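You operate a simulated robot arm through the tools that you are given. There is no shell and no other tool. Be economical: measure what you need, move in short steps, check, and stop when the job is done.

The job below is to be done with a simulated two-armed robot. You get a single attempt, and the scene is never put back.

TASK
Turn the ledger past the blue tab and lower the glass plate again.
Fine: raise the glass plate and open the page clip first; stop after that leaf and clip it down; the wing stays locked, the spine whole. Where these are worked on the way, their far stop is far enough and under half their travel is too little: page clip.
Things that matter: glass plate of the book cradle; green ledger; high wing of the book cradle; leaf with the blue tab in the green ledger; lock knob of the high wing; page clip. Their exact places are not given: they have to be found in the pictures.

Only the result counts: the job must be done as asked and must still hold three seconds after the hand-in. Knocking over, shifting, dropping, spilling or breaking anything else fails it.

THE ROBOT
Two 7-joint arms with fingered hands on one trunk, on a base that drives. Base frame: it is fixed to the floor where the robot stands at the start and does not move with it; the origin is under the middle of the robot, x ahead of it, y to its left, z up. Lengths are in mm, angles in degrees, forces in N, time in s.
The left shoulder is at the start at [19, 173, 1275], the right one opposite. With the tool pointing down near the work surface each hand reaches from about 100 to 720 mm from the robot's upright axis, wherever it stands, measured 20 degrees to its own side. Places, roughly: glass plate of the book cradle [500, 0, 900]; high wing of the book cradle [500, 300, 1000]; leaf with the blue tab in the green ledger [500, 100, 900]; lock knob of the high wing [300, 400, 800]; page clip [600, 200, 1000]. Payload 3.5 kg a hand.
The tool frame of a hand sits at the grasp point between the pads (the TCP): z along the fingers, y along the line on which they close. The tips reach 25 mm beyond it. The gripper opens to 88 mm. The gripper's body begins 29 mm behind the TCP. The gripper is a hand of 3 fingers: y runs from the thumb to the fingers, the wrist lies at [-13, -97, -162] in the tool frame, and closing takes about 1.5 s.
Orientation is told as [roll, pitch, yaw] about the base's x, y, z axes, in that order, counted from this pose: with the fingers straight down and the wrist toward the robot, the tool's x, y and z point along [0, 1, 0], [1, 0, 0] and [0, 0, -1] of the base frame.

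THE INTERFACE
- The arms move only by the tool servo_tool. It takes "left_motion", "right_motion" or both (then of equal length, played together; a hand with none holds still); each is a list of rows, each a list of 7 numbers: the shift along the tool's x, y, z in units of 100 mm (1.0 is 100 mm), then the turn, a rotation vector about the tool's x, y, z in units of 120 degrees (1.0 is 120 degrees), then the closure, from 0 (fully open) to 1 (shut). In form: [[x, y, z, wx, wy, wz, jaw], ...]. A call has 1 to 20 rows; each row is the pose to reach, as a shift and turn from the pose commanded when the call began, along the tool's axes at that moment. A call with a number of a shift or a turn outside -1 to 1 is refused whole. Each row takes 0.2 s and may step no farther than 50 mm and 8.6 degrees from the row before; otherwise, or with a gripper value out of range, the whole call is refused. Where a pose cannot be reached the arm comes as near as it can. A force on the tool above 50 N (or 10 N above the force at the start of the call, whichever is more), or a blocked arm, ends the call early, and 0.2 s more pass. Each finger travels about 72 mm/s and halts on what it meets, pressing with about 25 N; the grip force reading is that of the motor and also rises with nothing between the fingers. The clock runs only during rows and for 0.2 s after the last one: add rows that repeat a pose to give the fingers time. The reply holds the time, the measured pose of the TCP, the force on the tool along the base axes, the opening and the grip force, in the units named above and with some noise, with the torque about the TCP (base axes, N m) and any sound that the robot's microphone picked up, and new pictures: "show" is both (left out), scene, wrist or none (wrist: the cameras of the hands that moved).
- Cameras (640 x 400 px; columns grow to the right, rows downward): "scene" is now at [90.4, 4.1, 1497.6]; the picture's right is [0.03, -1.00, -0.00], its down [-0.64, -0.02, -0.77] and it looks along [0.77, 0.03, -0.64] (base axes); focal length 261 px, centre (320, 200). "left" rides on the left gripper at [-58, -85, -99] in its tool frame; the picture's right is [-0.67, -0.35, 0.66], its down [0.69, -0.63, 0.37] and it looks along [0.29, 0.69, 0.66] (tool axes); focal length 261 px, centre (320, 200). "right" rides on the right gripper at [58, -85, -99] in its tool frame; the picture's right is [-0.67, 0.35, -0.66], its down [-0.69, -0.63, 0.37] and it looks along [-0.28, 0.70, 0.66] (tool axes); focal length 261 px, centre (320, 200).
- slide_trunk(by): slides the trunk up (or, below 0, down) by that many mm; the arms and the scene camera ride with it, the base frame stays. It gives what a move gives, with no picture.
- steer(legs): drives the robot by 1 to 6 legs, each [ahead, left, turn to the left] in mm, mm and degrees, along the robot's own axes; the way and the turn of a leg run together, so that a leg with both is an arc; at most 1500 mm and 180 degrees a leg. The arms and the cameras ride along, it lands a little off, and it stops where it bumps. It gives what a move gives, and a new picture of the scene camera.
- preshape(shape, hand): the hand has 3 fingers and takes this shape, open, in about a second: jaw (thumb against the fingers, like two jaws); tri (thumb and two fingers); tip (a fingertip pinch); poke (one finger out to press); point (the index stretched); flat (the hand flat); cup (the hand cupped); fist (a fist). The gripper value then closes the fingers along that shape, each until it touches; the sizes above hold for jaw. It gives what a move gives, with no picture.
- turn_head(pan, tilt): turns the head with the scene camera to pan (to the left, within 86 degrees either way) and tilt (down, from -29 to 69), counted from straight ahead of the robot. It gives what a move gives, and a new picture of the scene camera.
- measure_at(camera, pixels): there is no depth. For up to 12 entries [column, row, z] of the newest picture of that camera ("zoom" is the newest enlarged one), the place [x, y] in the base frame at which the ray of that pixel passes the height z, good to about 2 mm. The clock stands still meanwhile.
- inspect(camera, box): a new picture of the part [left, top, right, bottom] of that camera's present view, enlarged. The clock stands still meanwhile.
- sign_off(): hands the job in; it is judged then, once.

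Go step by step. Measure first, check grasps and placings, and put right what went wrong. The budget is 80 turns and 260 pictures, counting those below and the enlarged ones. Unless the task says otherwise, let go and move clear before handing in, and close with one line.

The tools are called after ">>>" as name(argument=value, ...) on one line, values as JSON. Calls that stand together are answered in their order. servo_tool: Moves the arms, as the interface text tells. Its arguments: {"type":"object","properties":{"left_motion":{"type":"array","items":{"type":"array","items":{"type":"number"}}},"right_motion":{"type":"array","items":{"type":"array","items":{"type":"number"}}},"show":{"type":"string","enum":["both","scene","wrist","none"]}},"required":[]} The other tools are called the same way: slide_trunk (by) slides the trunk up or down; preshape (shape, hand) gives the hand a shape; steer (legs) drives the base; turn_head (pan, tilt) turns the head that bears the scene camera; measure_at (camera, pixels) gives the place at which the rays of pixels pass given heights; inspect (camera, box) takes an enlarged picture of a part of a camera's view; sign_off () hands the job in.

At the start:

```text
t: 0.0
left_tool_pos: [423.4, 228.8, 1272.6]
left_orientation: [-0.1, -0.1, 0.1]
left_contact_force: [-0.5, -1.0, -0.2]
left_ft_torque: [0.02, 0.0, -0.01]
left_finger_gap: 87.6
left_grip_force: 0.0
left_shape: jaw
right_tool_pos: [451.5, -114.5, 1260.5]
right_orientation: [0.0, 0.0, -0.1]
right_contact_force: [-0.7, -0.1, -0.3]
right_ft_torque: [0.01, -0.03, -0.01]
right_finger_gap: 87.4
right_grip_force: 0.1
right_shape: jaw
trunk travel left (down, up): [-350.0, 105.0]
robot x, y, heading: [-1.0, -2.2, 0.0]
head pan, tilt: [1.9, 37.9]
```

scene: 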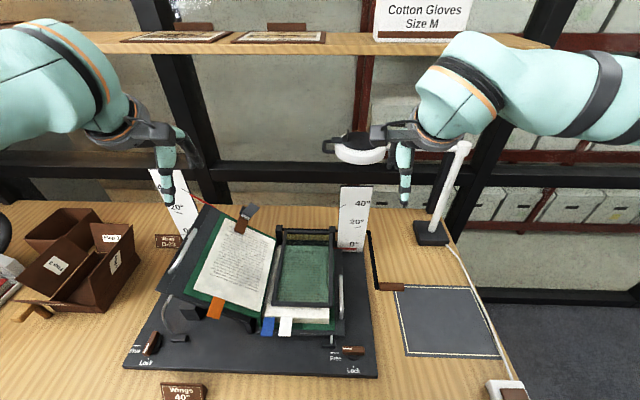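
right: 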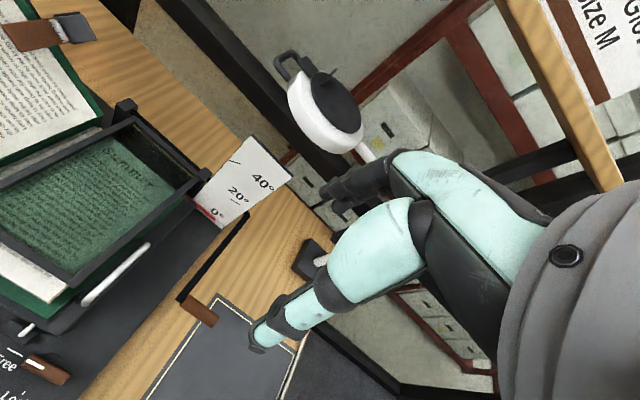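
left: 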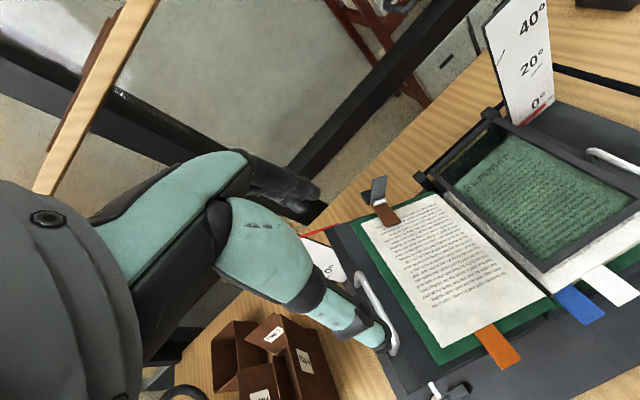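

The scene shows the cradle with the left wing raised (page clip near px 245,218), and the glass frame over the right pages (px 305,265) with blue and white tabs at px 268,326 and 285,326. I'll look closer.

>>> inspect(camera="scene", box=[120, 170, 400, 345])

>>> inspect(camera="left", box=[320, 100, 640, 400])

>>> inspect(camera="scene", box=[120, 280, 400, 400])

>>> inspect(camera="right", box=[0, 0, 320, 400])

```text
2.29 times, centred on (260, 258) of scene
```

zoom: 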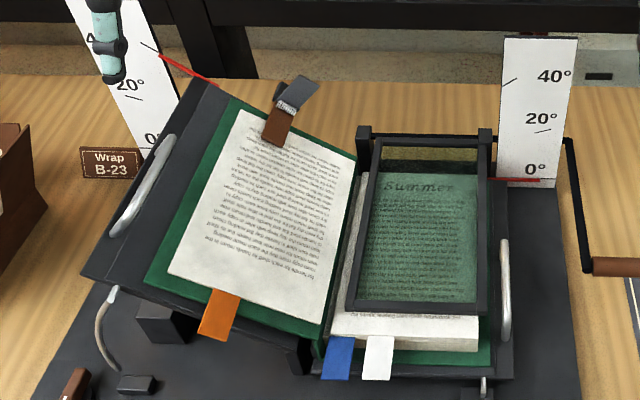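

```text
1.33 times, centred on (480, 250) of left
```

zoom: 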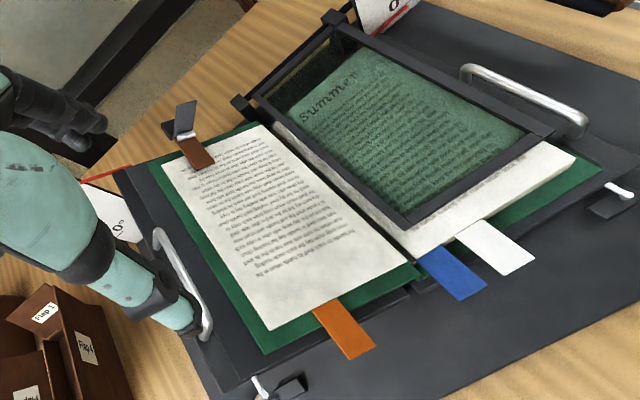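

```text
2.29 times, centred on (260, 340) of scene
```

zoom: 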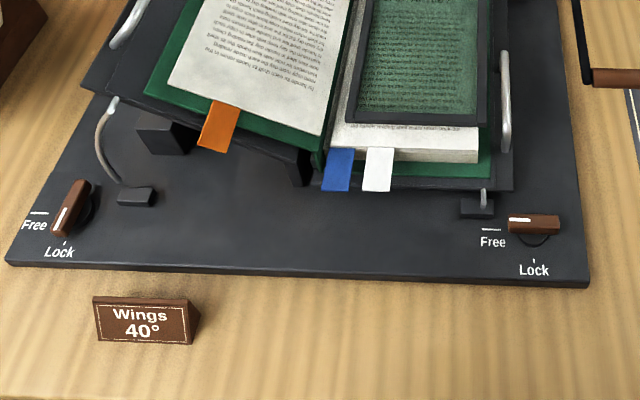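

```text
1.00 times, centred on (160, 200) of right (not enlarged: the box is as wide or as high as the picture)
```

zoom: 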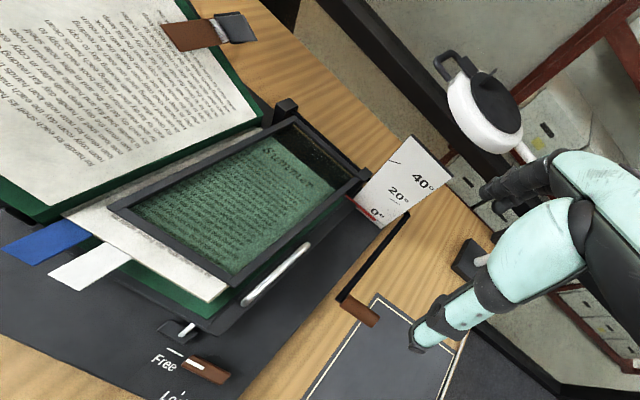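

I'll triangulate key points: blue tab tip (scene 267,333 / left 592,319), lever handle (scene 390,287 / right 198,311), and clip (scene 245,218 / left 383,205).

>>> measure_at(camera="scene", pixels=[[267, 333, 800], [267, 333, 900], [390, 287, 800], [390, 287, 900], [236, 228, 900], [236, 228, 1000], [250, 207, 900], [250, 207, 1000], [370, 233, 800], [370, 233, 900], [279, 230, 900], [332, 230, 900]])

>>> measure_at(camera="left", pixels=[[592, 319, 800], [592, 319, 900], [386, 214, 900], [386, 214, 1000], [379, 185, 900], [379, 185, 1000], [425, 181, 900], [425, 181, 800], [490, 114, 900], [490, 114, 800]])

>>> measure_at(camera="right", pixels=[[198, 311, 800], [198, 311, 900], [247, 215, 800], [247, 215, 900], [22, 36, 900], [22, 36, 1000], [76, 26, 900], [76, 26, 1000], [42, 242, 900], [42, 242, 800]])

```text
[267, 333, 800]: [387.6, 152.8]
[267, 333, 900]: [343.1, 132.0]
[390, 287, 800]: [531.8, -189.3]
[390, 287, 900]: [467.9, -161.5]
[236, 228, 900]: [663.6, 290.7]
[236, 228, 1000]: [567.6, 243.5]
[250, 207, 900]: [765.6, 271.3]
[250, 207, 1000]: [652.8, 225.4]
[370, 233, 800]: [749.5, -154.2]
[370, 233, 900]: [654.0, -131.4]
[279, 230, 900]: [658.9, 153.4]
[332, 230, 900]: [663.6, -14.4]
```

```text
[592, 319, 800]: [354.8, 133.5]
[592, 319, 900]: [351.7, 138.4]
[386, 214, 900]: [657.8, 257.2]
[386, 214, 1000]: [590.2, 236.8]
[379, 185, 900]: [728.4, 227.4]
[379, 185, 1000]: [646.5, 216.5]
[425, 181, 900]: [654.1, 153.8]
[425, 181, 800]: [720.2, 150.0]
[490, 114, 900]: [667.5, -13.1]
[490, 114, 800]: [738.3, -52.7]
```

```text
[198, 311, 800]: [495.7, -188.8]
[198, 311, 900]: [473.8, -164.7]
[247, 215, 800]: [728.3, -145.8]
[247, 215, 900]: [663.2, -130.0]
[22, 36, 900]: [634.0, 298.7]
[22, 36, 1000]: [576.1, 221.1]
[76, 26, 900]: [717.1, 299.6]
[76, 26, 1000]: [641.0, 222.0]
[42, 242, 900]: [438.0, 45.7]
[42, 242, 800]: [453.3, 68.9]
```

Posts/lever hinge at about x≈660, z≈895; lever handle ≈[475,-166,890]; blue tab tip ≈[352,137,880]. Now I zoom onto the clip and handle for better geometry.

>>> inspect(camera="scene", box=[210, 190, 290, 240])

>>> inspect(camera="left", box=[340, 165, 420, 235])

>>> inspect(camera="right", box=[0, 0, 120, 75])

>>> inspect(camera="scene", box=[330, 215, 430, 300])

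>>> inspect(camera="scene", box=[220, 280, 340, 350])

```text
8.00 times, centred on (250, 215) of scene
```

zoom: 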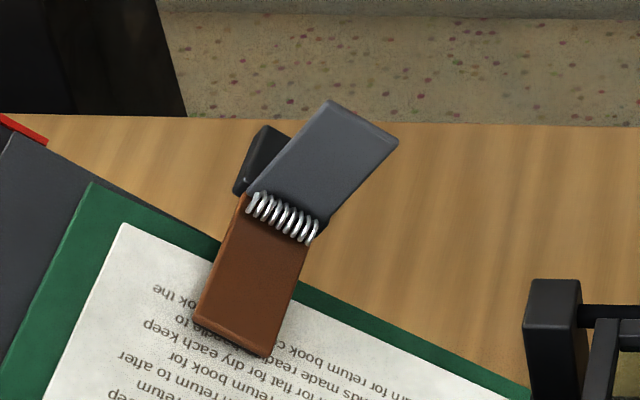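

```text
5.71 times, centred on (380, 200) of left
```

zoom: 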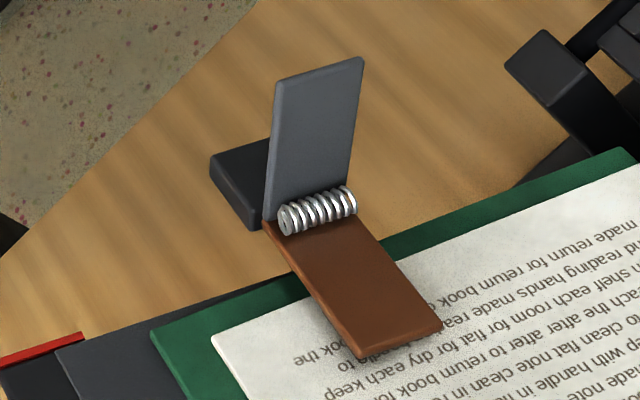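

```text
5.33 times, centred on (60, 38) of right
```

zoom: 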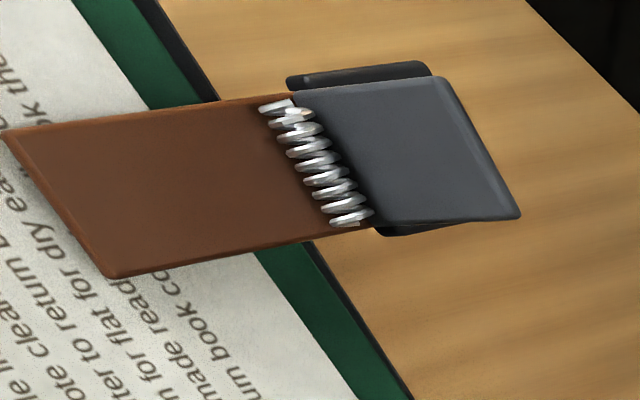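

```text
4.71 times, centred on (380, 258) of scene
```

zoom: 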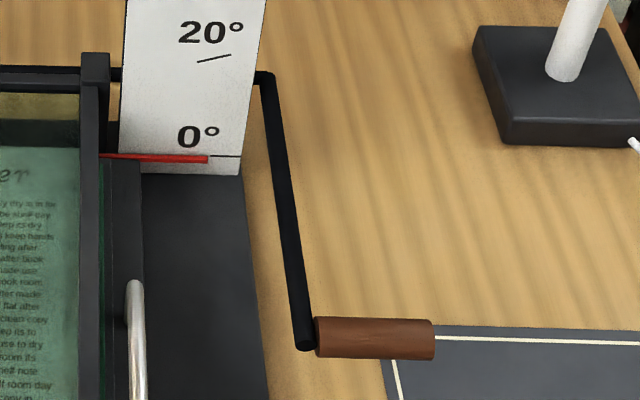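

```text
5.33 times, centred on (280, 315) of scene
```

zoom: 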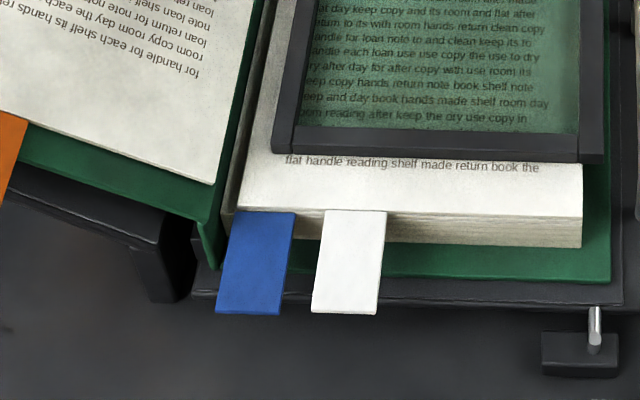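

Clip: brown jaw with a spring at its hinge and a grey thumb lever. I triangulate spring, grey lever end, jaw tip, plus the handle ends and tabs.

>>> measure_at(camera="scene", pixels=[[245.4, 217.1, 900], [245.4, 217.1, 1000], [255.2, 205, 900], [255.2, 205, 1000], [239.4, 232.2, 900], [239.4, 232.2, 1000], [366.5, 289.5, 890], [404.3, 290, 890], [269, 317, 880], [264, 334, 880], [324, 287, 880], [280, 307, 880]])

>>> measure_at(camera="left", pixels=[[379.6, 201.8, 900], [379.6, 201.8, 1000], [380, 176.9, 900], [380, 176.9, 1000], [394.4, 224.5, 900], [394.4, 224.5, 1000]])

>>> measure_at(camera="right", pixels=[[59.1, 31.4, 900], [59.1, 31.4, 1000], [90.4, 28.6, 900], [90.4, 28.6, 1000], [10.7, 38.9, 900], [10.7, 38.9, 1000], [186, 299, 890], [214, 321, 890]])

```text
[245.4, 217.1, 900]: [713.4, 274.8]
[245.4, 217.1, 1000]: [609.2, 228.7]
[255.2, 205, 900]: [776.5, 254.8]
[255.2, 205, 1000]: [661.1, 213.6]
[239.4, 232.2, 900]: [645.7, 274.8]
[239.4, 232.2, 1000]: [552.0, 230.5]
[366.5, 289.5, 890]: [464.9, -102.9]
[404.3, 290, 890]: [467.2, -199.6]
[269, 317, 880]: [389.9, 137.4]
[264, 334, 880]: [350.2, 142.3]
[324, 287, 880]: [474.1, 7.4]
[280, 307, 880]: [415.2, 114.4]
```

```text
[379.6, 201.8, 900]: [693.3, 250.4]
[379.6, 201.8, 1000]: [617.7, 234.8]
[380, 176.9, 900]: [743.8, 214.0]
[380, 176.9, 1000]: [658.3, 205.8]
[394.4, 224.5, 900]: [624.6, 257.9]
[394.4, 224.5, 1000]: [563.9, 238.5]
```

```text
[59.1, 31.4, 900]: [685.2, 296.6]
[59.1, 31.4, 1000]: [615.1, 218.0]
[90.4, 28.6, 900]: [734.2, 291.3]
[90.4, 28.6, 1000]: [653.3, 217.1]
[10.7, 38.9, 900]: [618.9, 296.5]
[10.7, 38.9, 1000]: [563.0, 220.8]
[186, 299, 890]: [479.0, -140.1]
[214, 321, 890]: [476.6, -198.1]
```

Estimates: clip spring [638,241,970], grey lever end [650,209,1009], jaw tip [585,247,964], lever handle [479,-140..-200,881]. I lower the trunk 150 mm to save hand travel.

>>> slide_trunk(by=-150)

>>> servo_tool(right_motion=[[-0.1, -0.05, 0.15, -0.0625, 0, 0, 0], [-0.2, -0.1, 0.3, -0.125, 0, 0, 0], [-0.3, -0.15, 0.45, -0.1875, 0, 0, 0], [-0.4, -0.2, 0.6, -0.25, 0, 0, 0], [-0.5, -0.25, 0.8, -0.3125, 0, 0, 0], [-0.58, -0.3, 1.0, -0.375, 0, 0, 0]], show="both")

```text
t: 1.8
left_tool_pos: [422.3, 229.1, 1123.6]
left_orientation: [0.0, 0.0, 0.2]
left_contact_force: [0.1, -0.3, 0.3]
left_ft_torque: [0.03, -0.05, -0.01]
left_finger_gap: 87.6
left_grip_force: 0.0
left_shape: jaw
right_tool_pos: [452.1, -114.3, 1111.0]
right_orientation: [0.0, 0.0, 0.1]
right_contact_force: [-0.7, -0.4, 0.4]
right_ft_torque: [0.01, 0.04, 0.0]
right_finger_gap: 87.5
right_grip_force: 0.1
right_shape: jaw
trunk travel left (down, up): [-200.0, 255.0]
robot x, y, heading: [-1.6, -1.9, -0.1]
head pan, tilt: [1.9, 37.9]
```

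```text
t: 3.1
left_tool_pos: [422.7, 230.3, 1122.3]
left_orientation: [-0.1, 0.0, 0.0]
left_contact_force: [-0.1, 0.1, -0.5]
left_ft_torque: [0.01, 0.01, -0.03]
left_finger_gap: 87.7
left_grip_force: 0.0
left_shape: jaw
right_tool_pos: [450.2, -124.2, 1064.5]
right_orientation: [0.0, -22.6, 1.6]
right_contact_force: [-0.4, 0.1, -0.1]
right_ft_torque: [0.0, 0.01, 0.0]
right_finger_gap: 87.8
right_grip_force: 0.1
right_shape: jaw
right hand out of reach, approached as far as the arm can: row 3, 4, 5, 6
trunk travel left (down, up): [-200.0, 255.0]
robot x, y, heading: [2.2, -0.4, 0.1]
head pan, tilt: [1.9, 37.9]
```

scene: 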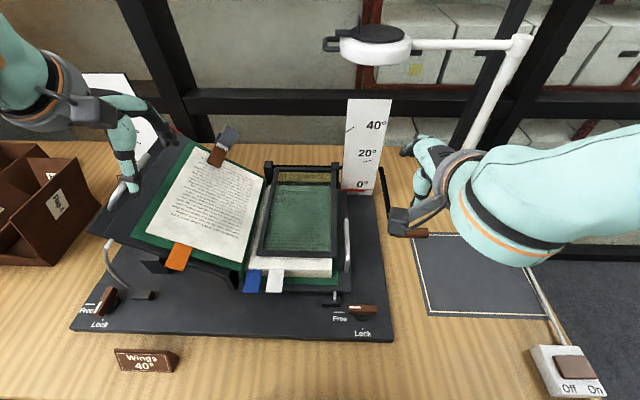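
right: 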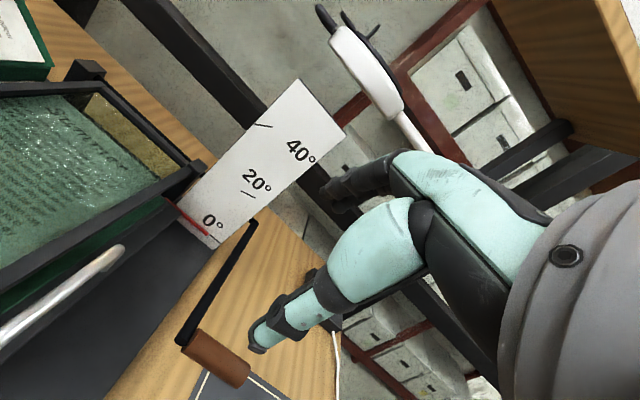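

The tilt stopped at 22.6° (reach limit), so I'll use a nearly downward grip. I move down toward the handle (scene px 413,233) and look.

>>> servo_tool(right_motion=[[-0.16, -0.13, 0.3, 0, 0, 0, 0], [-0.32, -0.26, 0.6, 0, 0, 0, 0], [-0.48, -0.4, 0.9, 0, 0, 0, 0]], show="both")

```text
t: 4.0
left_tool_pos: [421.3, 231.1, 1122.6]
left_orientation: [-0.2, -0.1, 0.0]
left_contact_force: [0.7, -0.1, 0.5]
left_ft_torque: [-0.01, -0.01, 0.02]
left_finger_gap: 87.6
left_grip_force: 0.0
left_shape: jaw
right_tool_pos: [451.8, -132.4, 1045.3]
right_orientation: [-0.1, -22.6, 1.7]
right_contact_force: [-0.1, 0.0, -0.5]
right_ft_torque: [0.0, 0.02, 0.03]
right_finger_gap: 87.7
right_grip_force: 0.0
right_shape: jaw
right hand out of reach, approached as far as the arm can: row 1, 2, 3
trunk travel left (down, up): [-200.0, 255.0]
robot x, y, heading: [2.5, 3.0, 0.2]
head pan, tilt: [1.9, 37.9]
```

scene: 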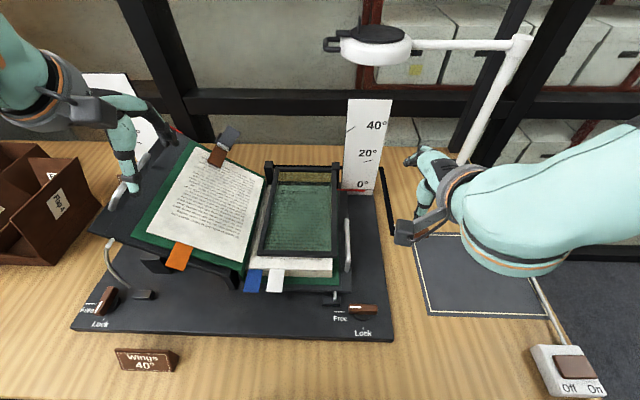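
right: 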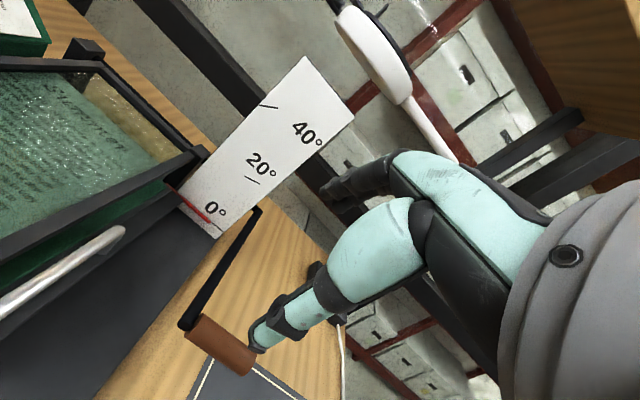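

Still reach-limited by the tilt. I undo the tilt to see what is commanded.

>>> servo_tool(right_motion=[[0, 0, 0, 0.065, 0, 0, 0], [0, 0, 0, 0.13, 0, 0, 0], [0, 0, 0, 0.19, 0, 0, 0]], show="none")

```text
t: 4.8
left_tool_pos: [423.1, 228.3, 1122.5]
left_orientation: [0.0, 0.0, 0.0]
left_contact_force: [-1.2, 1.0, 0.1]
left_ft_torque: [-0.01, 0.01, 0.0]
left_finger_gap: 87.7
left_grip_force: 0.0
left_shape: jaw
right_tool_pos: [453.4, -134.5, 1043.9]
right_orientation: [0.0, 0.4, 1.6]
right_contact_force: [-0.3, 0.0, 0.1]
right_ft_torque: [0.02, -0.01, -0.01]
right_finger_gap: 87.9
right_grip_force: 0.0
right_shape: jaw
trunk travel left (down, up): [-200.0, 255.0]
robot x, y, heading: [1.6, -4.1, 0.0]
head pan, tilt: [1.9, 37.9]
```

Orientation reset works. Now move straight down above the handle.

>>> servo_tool(right_motion=[[-0.13, 0.09, 0.33, 0, 0, 0, 0], [-0.26, 0.18, 0.66, 0, 0, 0, 0], [-0.38, 0.26, 1.0, 0, 0, 0, 0]], show="both")

```text
t: 5.5
left_tool_pos: [424.1, 228.7, 1122.6]
left_orientation: [0.0, 0.0, 0.0]
left_contact_force: [0.5, 0.2, 0.4]
left_ft_torque: [0.0, 0.01, 0.01]
left_finger_gap: 87.5
left_grip_force: 0.1
left_shape: jaw
right_tool_pos: [479.8, -172.0, 942.9]
right_orientation: [0.0, 0.3, 1.6]
right_contact_force: [0.4, 0.0, -0.8]
right_ft_torque: [0.02, 0.01, -0.03]
right_finger_gap: 87.8
right_grip_force: 0.2
right_shape: jaw
trunk travel left (down, up): [-200.0, 255.0]
robot x, y, heading: [1.3, -2.6, -0.0]
head pan, tilt: [1.9, 37.9]
```

scene: 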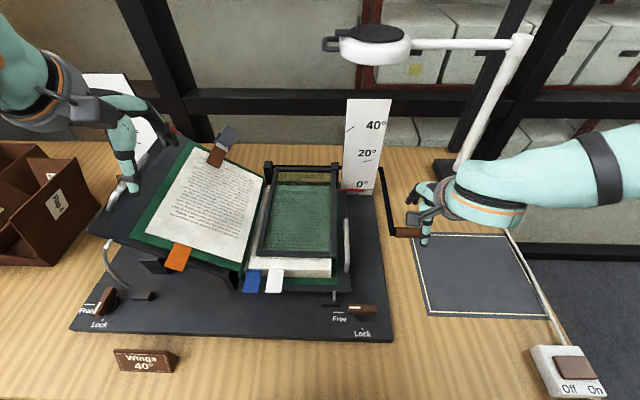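
right: 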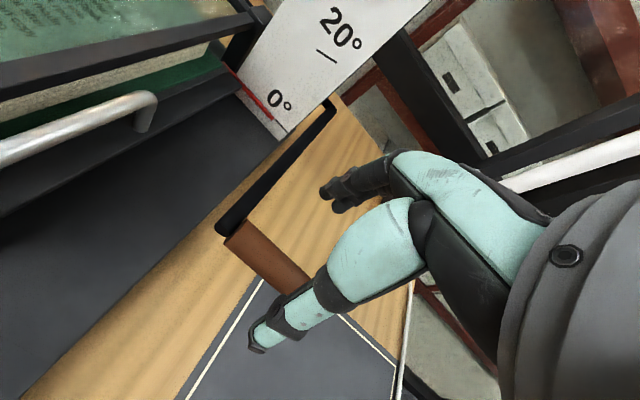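

I re-triangulate the handle from this closer view.

>>> inspect(camera="scene", box=[370, 170, 450, 250])

>>> inspect(camera="right", box=[200, 190, 360, 310])

>>> measure_at(camera="right", pixels=[[238, 240, 870], [238, 240, 890], [330, 106, 870], [330, 106, 900]])

>>> measure_at(camera="scene", pixels=[[395, 232, 870], [395, 232, 890], [420, 232, 880], [382, 170, 880], [382, 170, 900]])

```text
5.00 times, centred on (410, 210) of scene
```

zoom: 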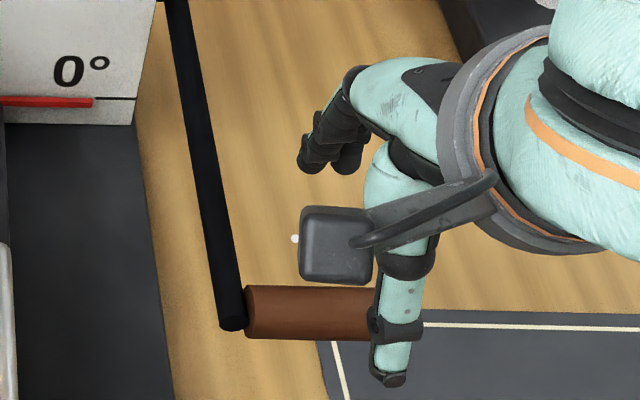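

```text
3.33 times, centred on (280, 250) of right
```

zoom: 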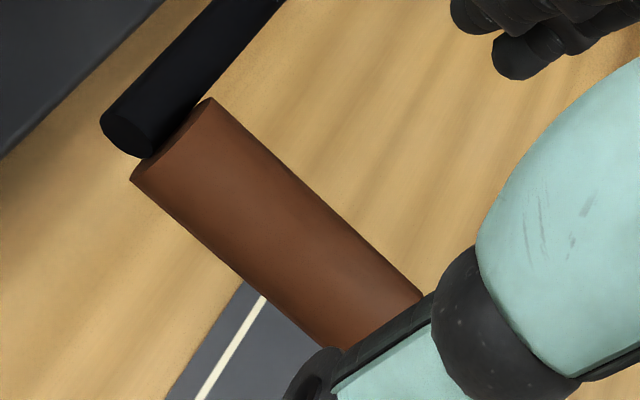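

```text
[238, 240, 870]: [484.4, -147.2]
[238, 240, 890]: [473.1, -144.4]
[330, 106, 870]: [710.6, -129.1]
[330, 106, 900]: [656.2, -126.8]
```

```text
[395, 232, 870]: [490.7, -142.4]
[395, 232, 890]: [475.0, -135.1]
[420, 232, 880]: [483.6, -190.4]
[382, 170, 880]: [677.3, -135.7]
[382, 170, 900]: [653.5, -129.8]
```

Handle is at about [479,-140..-200,884], centred between the fingers. Descend and close.

>>> servo_tool(right_motion=[[0, 0, 0.3, 0, 0, 0, 0], [0, 0, 0.6, 0, 0, 0, 0], [0, 0, 0.6, 0, 0, 0, 0.3], [0, 0, 0.6, 0, 0, 0, 0.6], [0, 0, 0.6, 0, 0, 0, 1], [0, 0, 0.6, 0, 0, 0, 1], [0, 0, 0.6, 0, 0, 0, 1], [0, 0, 0.6, 0, 0, 0, 1]], show="both")

```text
t: 7.3
left_tool_pos: [424.1, 229.4, 1123.2]
left_orientation: [-0.2, 0.0, -0.1]
left_contact_force: [0.3, 0.4, 0.6]
left_ft_torque: [-0.01, 0.0, -0.04]
left_finger_gap: 87.7
left_grip_force: 0.0
left_shape: jaw
right_tool_pos: [477.8, -170.9, 884.9]
right_orientation: [0.0, 0.3, 1.5]
right_contact_force: [-3.3, 0.3, -1.2]
right_ft_torque: [0.01, -0.01, -0.04]
right_finger_gap: 6.3
right_grip_force: 24.7
right_shape: jaw
trunk travel left (down, up): [-200.0, 255.0]
robot x, y, heading: [2.0, -0.8, -0.0]
head pan, tilt: [1.9, 37.9]
```

scene: 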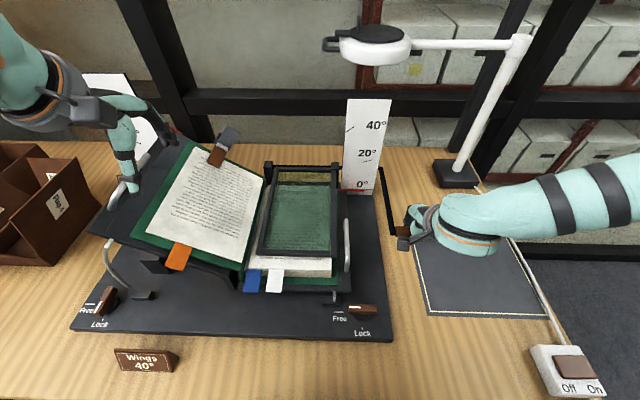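
right: 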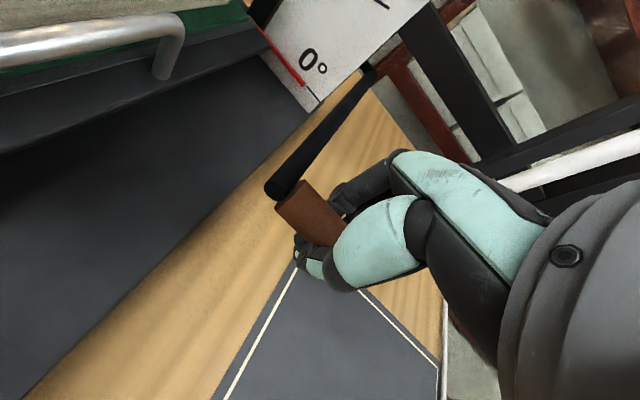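

The fingers wrap the handle (gap 6.3 with 25 N). I lift along the arc about the hinge (x≈664, R≈186), 30° first.

>>> servo_tool(right_motion=[[0, 0.01, -0.16, 0, 0, 0, 1], [0, 0.03, -0.32, 0, 0, 0, 1], [0, 0.06, -0.48, 0, 0, 0, 1], [0, 0.11, -0.64, 0, 0, 0, 1], [0, 0.17, -0.79, 0, 0, 0, 1], [0, 0.25, -0.93, 0, 0, 0, 1]], show="scene")

```text
t: 8.8
left_tool_pos: [422.7, 229.7, 1122.9]
left_orientation: [0.0, 0.0, 0.2]
left_contact_force: [0.7, 0.6, -0.4]
left_ft_torque: [-0.02, -0.01, 0.01]
left_finger_gap: 87.2
left_grip_force: 0.0
left_shape: jaw
right_tool_pos: [503.1, -170.7, 979.3]
right_orientation: [0.0, 0.2, 1.7]
right_contact_force: [-2.5, -1.4, 0.4]
right_ft_torque: [-0.01, 0.0, 0.01]
right_finger_gap: 5.6
right_grip_force: 25.1
right_shape: jaw
trunk travel left (down, up): [-200.0, 255.0]
robot x, y, heading: [1.8, -0.2, -0.4]
head pan, tilt: [1.9, 37.9]
```

scene: 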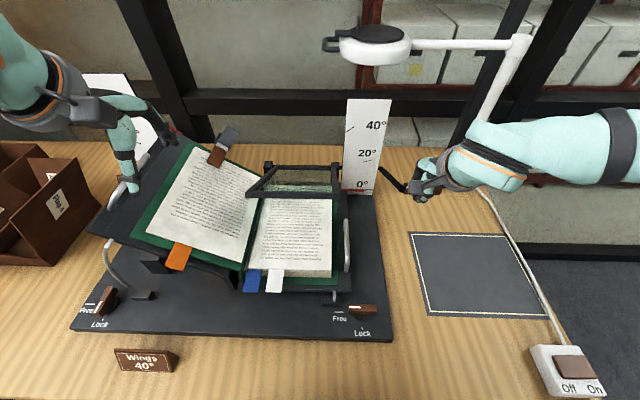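

The plate rises freely. Continue from 30° to ~66°.

>>> servo_tool(right_motion=[[0, 0.105, -0.16, 0, 0, 0, 1], [0, 0.23, -0.315, 0, 0, 0, 1], [0, 0.365, -0.45, 0, 0, 0, 1], [0, 0.52, -0.575, 0, 0, 0, 1], [0, 0.68, -0.68, 0, 0, 0, 1], [0, 0.85, -0.77, 0, 0, 0, 1]], show="scene")

```text
t: 10.2
left_tool_pos: [423.4, 229.3, 1122.3]
left_orientation: [-0.1, 0.0, 0.2]
left_contact_force: [-0.1, -0.2, -0.5]
left_ft_torque: [0.01, -0.01, 0.01]
left_finger_gap: 87.9
left_grip_force: 0.1
left_shape: jaw
right_tool_pos: [589.1, -167.9, 1054.4]
right_orientation: [0.0, 0.3, 1.6]
right_contact_force: [-2.0, -0.8, -0.4]
right_ft_torque: [0.01, 0.0, -0.02]
right_finger_gap: 5.1
right_grip_force: 24.8
right_shape: jaw
trunk travel left (down, up): [-200.0, 255.0]
robot x, y, heading: [-2.2, -3.1, -0.0]
head pan, tilt: [1.9, 37.9]
```

scene: 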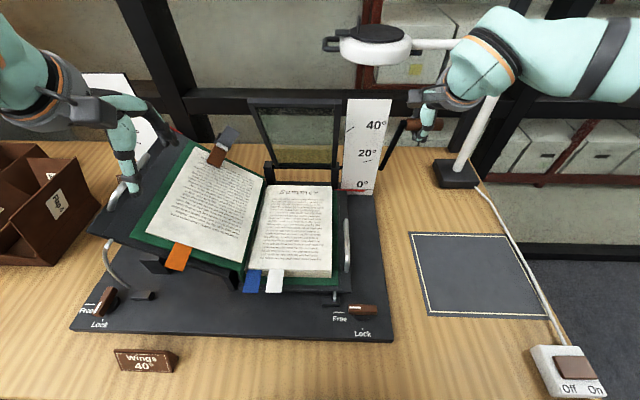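

Continue past vertical to ~96°, hoping it stays or meets its stop.

>>> servo_tool(right_motion=[[0, 0.18, -0.07, 0, 0, 0, 1], [0, 0.305, -0.105, 0, 0, 0, 1], [0, 0.43, -0.13, 0, 0, 0, 1], [0, 0.56, -0.15, 0, 0, 0, 1], [0, 0.69, -0.16, 0, 0, 0, 1], [0, 0.82, -0.16, 0, 0, 0, 1], [0, 0.95, -0.15, 0, 0, 0, 1]], show="scene")

```text
t: 11.8
left_tool_pos: [423.9, 229.7, 1122.4]
left_orientation: [-0.1, 0.0, 0.0]
left_contact_force: [-0.1, 1.2, 0.3]
left_ft_torque: [-0.01, 0.01, 0.02]
left_finger_gap: 87.6
left_grip_force: 0.1
left_shape: jaw
right_tool_pos: [683.4, -164.5, 1069.4]
right_orientation: [-0.1, 0.3, 1.6]
right_contact_force: [-0.6, -0.3, 0.6]
right_ft_torque: [0.0, 0.04, 0.0]
right_finger_gap: 5.2
right_grip_force: 25.1
right_shape: jaw
trunk travel left (down, up): [-200.0, 255.0]
robot x, y, heading: [-1.2, 0.6, 0.2]
head pan, tilt: [1.9, 37.9]
```

scene: 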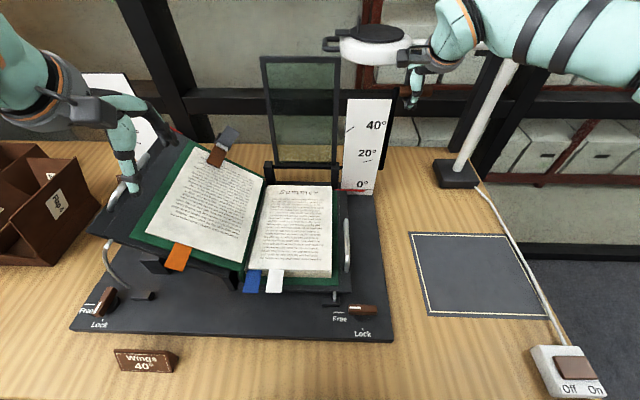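

Plate looks just past vertical with little load. I open the hand and check that it holds.

>>> servo_tool(right_motion=[[0, 0, 0, 0, 0, 0, 0.8], [0, 0, 0, 0, 0, 0, 0.5], [0, 0, 0, 0, 0, 0, 0.2], [0, 0, 0, 0, 0, 0, 0], [0, 0, 0, 0, 0, 0, 0], [0, 0, 0, 0, 0, 0, 0], [0, 0, 0, 0, 0, 0, 0]], show="both")

```text
t: 13.3
left_tool_pos: [423.0, 229.9, 1123.4]
left_orientation: [-0.1, 0.1, 0.1]
left_contact_force: [-0.1, 0.1, 0.7]
left_ft_torque: [-0.03, -0.04, 0.01]
left_finger_gap: 87.6
left_grip_force: 0.1
left_shape: jaw
right_tool_pos: [684.1, -165.0, 1068.9]
right_orientation: [0.0, 0.3, 1.6]
right_contact_force: [-0.4, 0.3, -0.1]
right_ft_torque: [-0.01, -0.03, 0.01]
right_finger_gap: 87.3
right_grip_force: 0.2
right_shape: jaw
trunk travel left (down, up): [-200.0, 255.0]
robot x, y, heading: [-0.4, -4.1, 0.1]
head pan, tilt: [1.9, 37.9]
```

scene: 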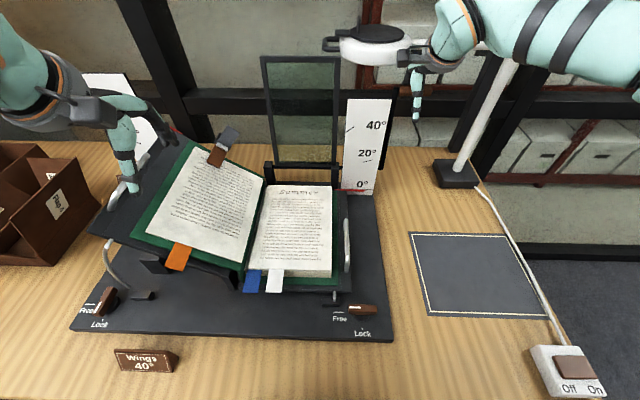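
right: 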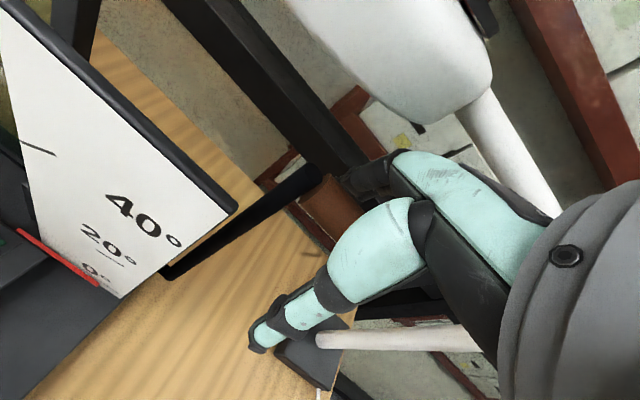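

The plate stays up on its own; I leave the right hand open around the handle. Now the left hand: closed jaw, moved in front of the clip's grey lever [650,209,1009].

>>> servo_tool(left_motion=[[-0.05, 0.35, 0.1, 0, 0, 0, 0.5], [-0.1, 0.7, 0.2, 0, 0, 0, 1], [-0.14, 1.0, 0.3, 0, 0, 0, 1], [-0.14, 1.0, 0.3, 0, 0, 0, 1], [-0.14, 1.0, 0.3, 0, 0, 0, 1], [-0.14, 1.0, 0.3, 0, 0, 0, 1]], show="none")

>>> servo_tool(left_motion=[[0, 0.4, 0.2, 0, 0, 0, 1], [0, 0.78, 0.4, 0, 0, 0, 1]], show="both")

```text
t: 14.8
left_tool_pos: [523.0, 215.6, 1092.7]
left_orientation: [-0.1, 0.0, 0.1]
left_contact_force: [-0.7, 0.2, 0.6]
left_ft_torque: [-0.01, 0.02, 0.01]
left_finger_gap: 0.1
left_grip_force: 25.1
left_shape: jaw
right_tool_pos: [681.7, -165.9, 1069.6]
right_orientation: [-0.1, 0.3, 1.6]
right_contact_force: [-0.4, 0.0, 0.4]
right_ft_torque: [0.0, 0.01, 0.04]
right_finger_gap: 87.8
right_grip_force: 0.2
right_shape: jaw
trunk travel left (down, up): [-200.0, 255.0]
robot x, y, heading: [-2.8, -3.3, 0.1]
head pan, tilt: [1.9, 37.9]
```

```text
t: 15.3
left_tool_pos: [602.9, 215.3, 1051.8]
left_orientation: [0.0, 0.1, 0.1]
left_contact_force: [-0.2, 0.7, -0.2]
left_ft_torque: [-0.02, 0.01, -0.04]
left_finger_gap: 0.0
left_grip_force: 25.0
left_shape: jaw
right_tool_pos: [684.6, -165.9, 1067.9]
right_orientation: [0.0, 0.4, 1.6]
right_contact_force: [0.0, 0.1, -0.5]
right_ft_torque: [-0.03, -0.02, -0.05]
right_finger_gap: 87.7
right_grip_force: 0.0
right_shape: jaw
trunk travel left (down, up): [-200.0, 255.0]
robot x, y, heading: [-0.3, 3.5, -0.2]
head pan, tilt: [1.9, 37.9]
```

scene: 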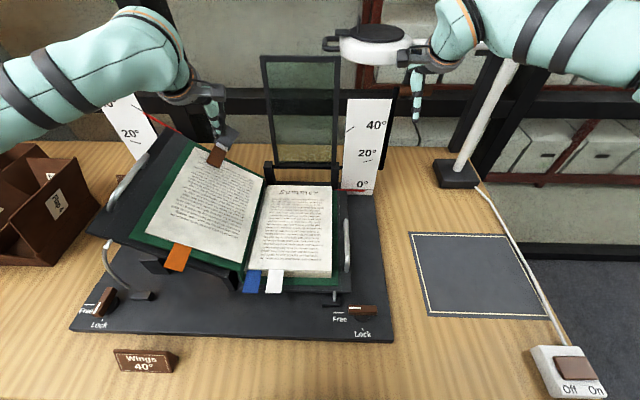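
left: 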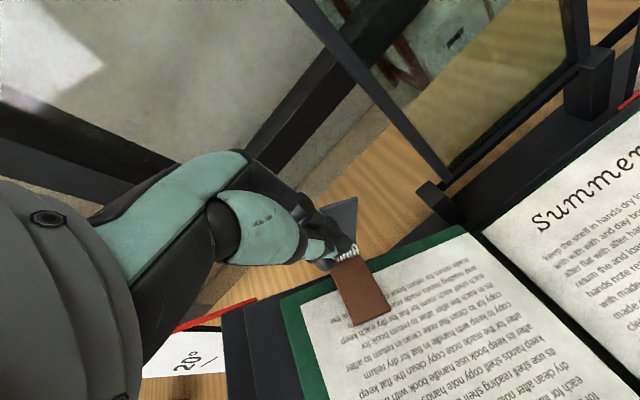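

Check the relation of the fingertip and the grey lever.

>>> inspect(camera="scene", box=[180, 80, 280, 180])

>>> inspect(camera="left", box=[260, 170, 420, 330])

```text
4.00 times, centred on (230, 130) of scene
```

zoom: 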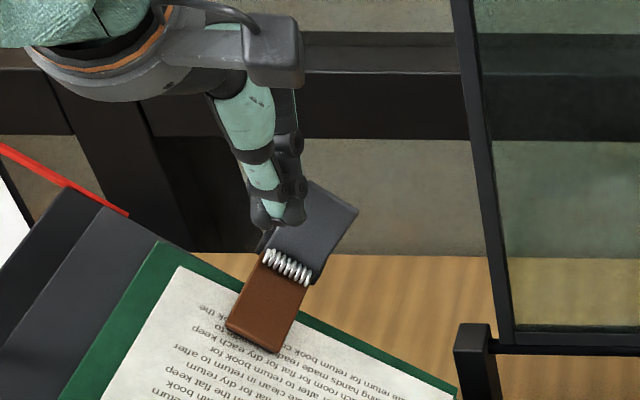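

```text
2.50 times, centred on (340, 250) of left
```

zoom: 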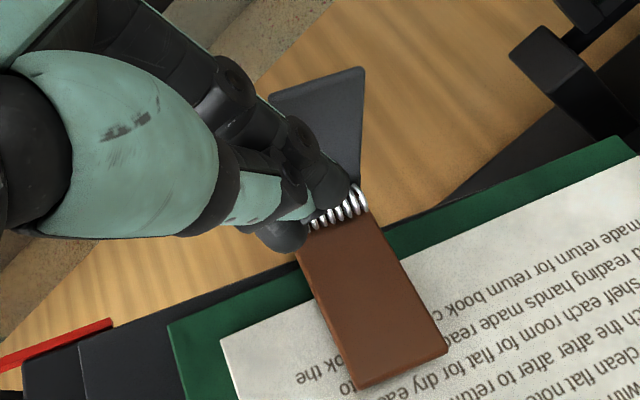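

Tip is in front of the lever at its left edge. Lower 30 mm, shift 8 mm to the right, then push away from me in small steps.

>>> servo_tool(left_motion=[[-0.08, 0, 0.15, 0, 0, 0, 1], [-0.08, 0, 0.3, 0, 0, 0, 1], [-0.08, 0.12, 0.31, 0, 0, 0, 1], [-0.08, 0.24, 0.32, 0, 0, 0, 1], [-0.08, 0.36, 0.33, 0, 0, 0, 1], [-0.08, 0.48, 0.35, 0, 0, 0, 1]], show="both")

>>> inspect(camera="scene", box=[180, 80, 280, 180])

```text
t: 16.8
left_tool_pos: [650.3, 206.5, 1019.3]
left_orientation: [-0.1, 0.0, 0.1]
left_contact_force: [-0.1, 0.0, -0.4]
left_ft_torque: [0.02, 0.03, -0.01]
left_finger_gap: 0.1
left_grip_force: 25.2
left_shape: jaw
right_tool_pos: [683.5, -165.9, 1069.1]
right_orientation: [0.0, 0.2, 1.6]
right_contact_force: [-0.6, -0.2, -0.2]
right_ft_torque: [-0.02, -0.01, 0.0]
right_finger_gap: 87.5
right_grip_force: 0.1
right_shape: jaw
trunk travel left (down, up): [-200.0, 255.0]
robot x, y, heading: [2.7, -2.3, 0.2]
head pan, tilt: [1.9, 37.9]
```

scene: 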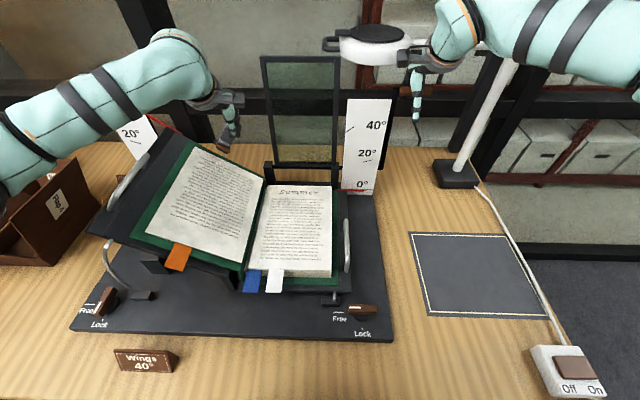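
left: 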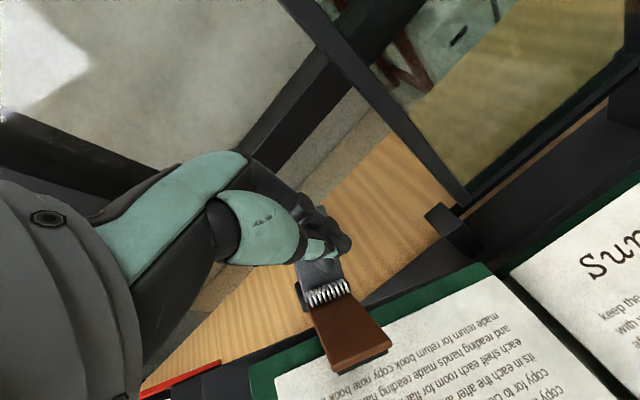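

```text
4.00 times, centred on (230, 130) of scene
```

zoom: 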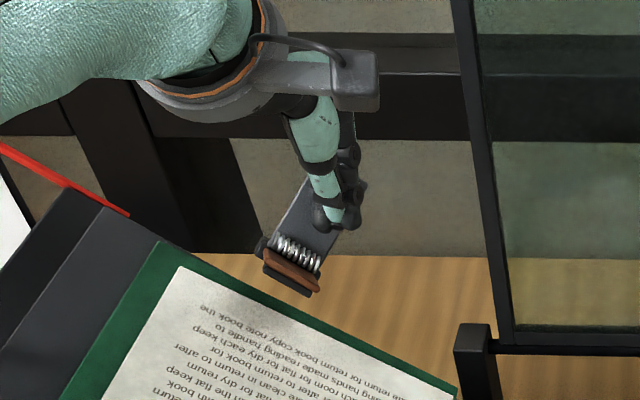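

The clip opens (brown jaw raised). Push a bit farther toward its stop.

>>> servo_tool(left_motion=[[0, 0.1, 0.06, 0, 0, 0, 1], [0, 0.2, 0.14, 0, 0, 0, 1], [0, 0.27, 0.24, 0, 0, 0, 1], [0, 0.27, 0.3, 0, 0, 0, 1]], show="wrist")

>>> inspect(camera="scene", box=[180, 80, 280, 180])

```text
t: 17.8
left_tool_pos: [675.9, 205.9, 988.0]
left_orientation: [-0.1, 0.0, 0.2]
left_contact_force: [0.3, 0.3, 0.8]
left_ft_torque: [-0.03, 0.01, 0.01]
left_finger_gap: 0.0
left_grip_force: 24.5
left_shape: jaw
right_tool_pos: [684.2, -166.0, 1069.7]
right_orientation: [0.0, 0.3, 1.6]
right_contact_force: [0.6, 0.9, 0.3]
right_ft_torque: [-0.04, 0.01, -0.01]
right_finger_gap: 87.4
right_grip_force: 0.0
right_shape: jaw
trunk travel left (down, up): [-200.0, 255.0]
robot x, y, heading: [4.3, -0.2, 0.2]
head pan, tilt: [1.9, 37.9]
```

left: 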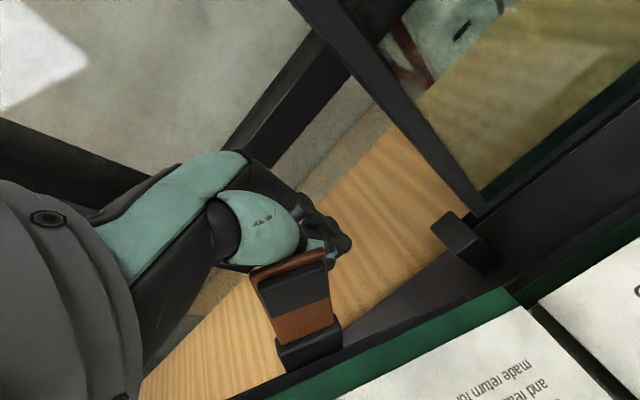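

```text
4.00 times, centred on (230, 130) of scene
```

zoom: 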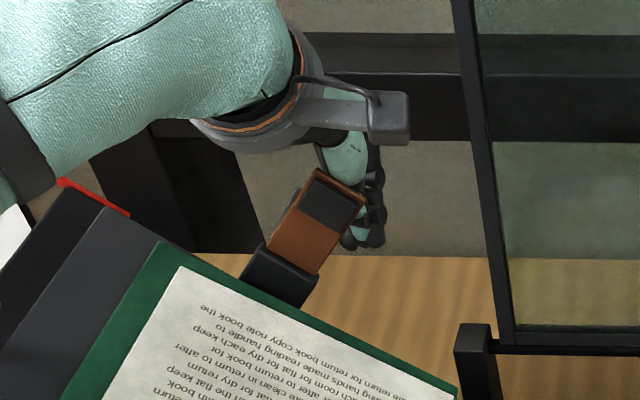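

Jaw is now upright (~90°). I withdraw straight up and see whether it stays.

>>> servo_tool(left_motion=[[0, 0.05, -0.35, 0, 0, 0, 1], [0, 0.05, -0.7, 0, 0, 0, 1], [0, 0.0, -1.0, 0, 0, 0, 1]], show="both")

>>> inspect(camera="scene", box=[180, 80, 280, 180])

```text
t: 18.6
left_tool_pos: [675.2, 206.8, 1088.9]
left_orientation: [0.0, 0.0, 0.1]
left_contact_force: [-1.0, 0.5, -0.1]
left_ft_torque: [0.0, 0.0, 0.04]
left_finger_gap: 0.0
left_grip_force: 25.5
left_shape: jaw
right_tool_pos: [682.9, -165.4, 1070.1]
right_orientation: [0.0, 0.3, 1.6]
right_contact_force: [0.3, 0.3, -0.1]
right_ft_torque: [-0.05, 0.0, -0.04]
right_finger_gap: 87.5
right_grip_force: 0.0
right_shape: jaw
trunk travel left (down, up): [-200.0, 255.0]
robot x, y, heading: [-1.0, -1.3, 0.0]
head pan, tilt: [1.9, 37.9]
```

scene: 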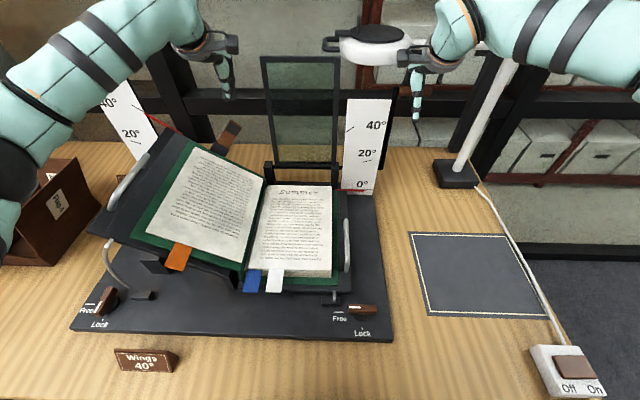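
left: 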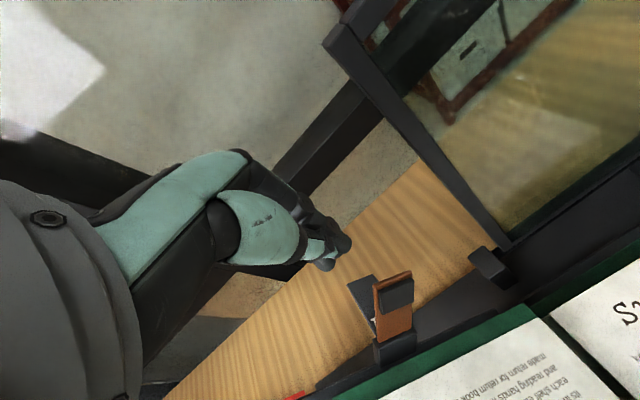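

```text
4.00 times, centred on (230, 130) of scene
```

zoom: 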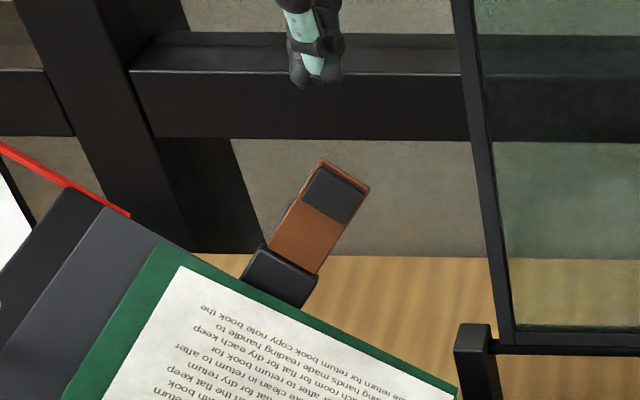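

The clip stays open. The leaf needs a finger from the front under the blue tab, so I raise the right hand off the handle, pull the left hand back, then back the base up 220 mm to allow a forward tilt.

>>> servo_tool(right_motion=[[0, 0, -0.25, 0, 0, 0, 0], [0, 0, -0.5, 0, 0, 0, 0], [0, -0.05, -0.75, 0, 0, 0, 0], [0, -0.5, -0.75, 0, 0, 0, 0], [0, -1.0, -0.75, 0, 0, 0, 0]], left_motion=[[0, 0, -0.3, 0, 0, 0, 1], [0, -0.2, -0.3, 0, 0, 0, 1], [0, -0.5, -0.3, 0, 0, 0, 1], [0, -0.75, -0.3, 0, 0, 0, 1], [0, -1.0, -0.3, 0, 0, 0, 1]], show="scene")

>>> steer(legs=[[-220, 0, 0]])

>>> preshape(shape="point", hand="left")

```text
t: 19.8
left_tool_pos: [573.0, 207.5, 1119.2]
left_orientation: [0.0, -0.1, 0.1]
left_contact_force: [0.4, 0.5, -0.5]
left_ft_torque: [0.0, -0.01, -0.05]
left_finger_gap: 0.0
left_grip_force: 24.6
left_shape: jaw
right_tool_pos: [580.7, -167.7, 1144.4]
right_orientation: [0.0, 0.1, 1.6]
right_contact_force: [0.0, -0.3, 0.1]
right_ft_torque: [-0.03, -0.05, 0.03]
right_finger_gap: 87.4
right_grip_force: 0.0
right_shape: jaw
trunk travel left (down, up): [-200.0, 255.0]
robot x, y, heading: [-3.7, -2.2, -0.1]
head pan, tilt: [1.9, 37.9]
```

scene: 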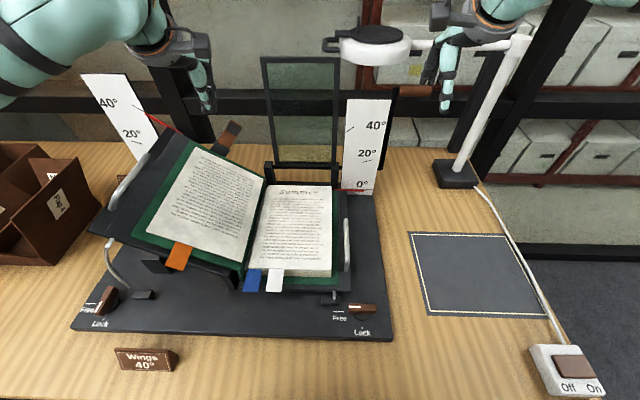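

```text
t: 21.4
left_tool_pos: [354.2, 207.9, 1117.7]
left_orientation: [-0.1, 0.0, 0.2]
left_contact_force: [-0.4, -0.3, 0.3]
left_ft_torque: [0.04, -0.03, -0.02]
left_finger_gap: 0.1
left_grip_force: 25.1
left_shape: jaw
right_tool_pos: [361.8, -166.3, 1142.7]
right_orientation: [0.0, 0.2, 1.7]
right_contact_force: [0.4, -0.3, 0.0]
right_ft_torque: [0.01, -0.04, 0.01]
right_finger_gap: 87.9
right_grip_force: 0.1
right_shape: jaw
trunk travel left (down, up): [-200.0, 255.0]
robot x, y, heading: [-221.9, -2.3, 0.1]
head pan, tilt: [1.9, 37.9]
```

scene: 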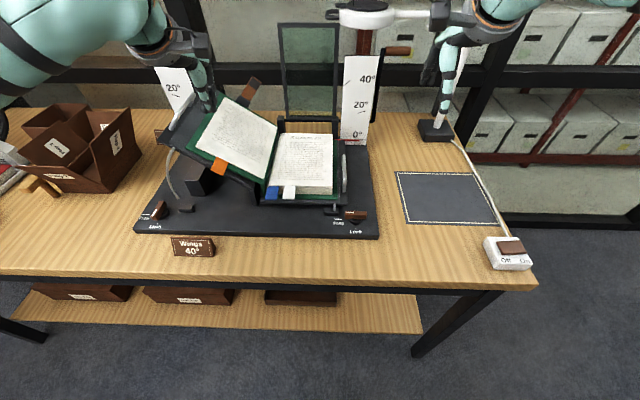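

```text
t: 22.3
left_tool_pos: [353.9, 207.5, 1117.0]
left_orientation: [-0.2, 0.1, 0.2]
left_contact_force: [0.1, -0.1, 0.6]
left_ft_torque: [0.0, 0.0, 0.0]
left_finger_gap: 0.0
left_grip_force: 0.1
left_shape: point
right_tool_pos: [363.0, -166.0, 1143.9]
right_orientation: [0.0, 0.3, 1.7]
right_contact_force: [0.0, 0.5, -0.5]
right_ft_torque: [-0.02, 0.0, -0.02]
right_finger_gap: 87.8
right_grip_force: 0.0
right_shape: jaw
trunk travel left (down, up): [-200.0, 255.0]
robot x, y, heading: [-221.9, -0.5, 0.4]
head pan, tilt: [1.9, 37.9]
```

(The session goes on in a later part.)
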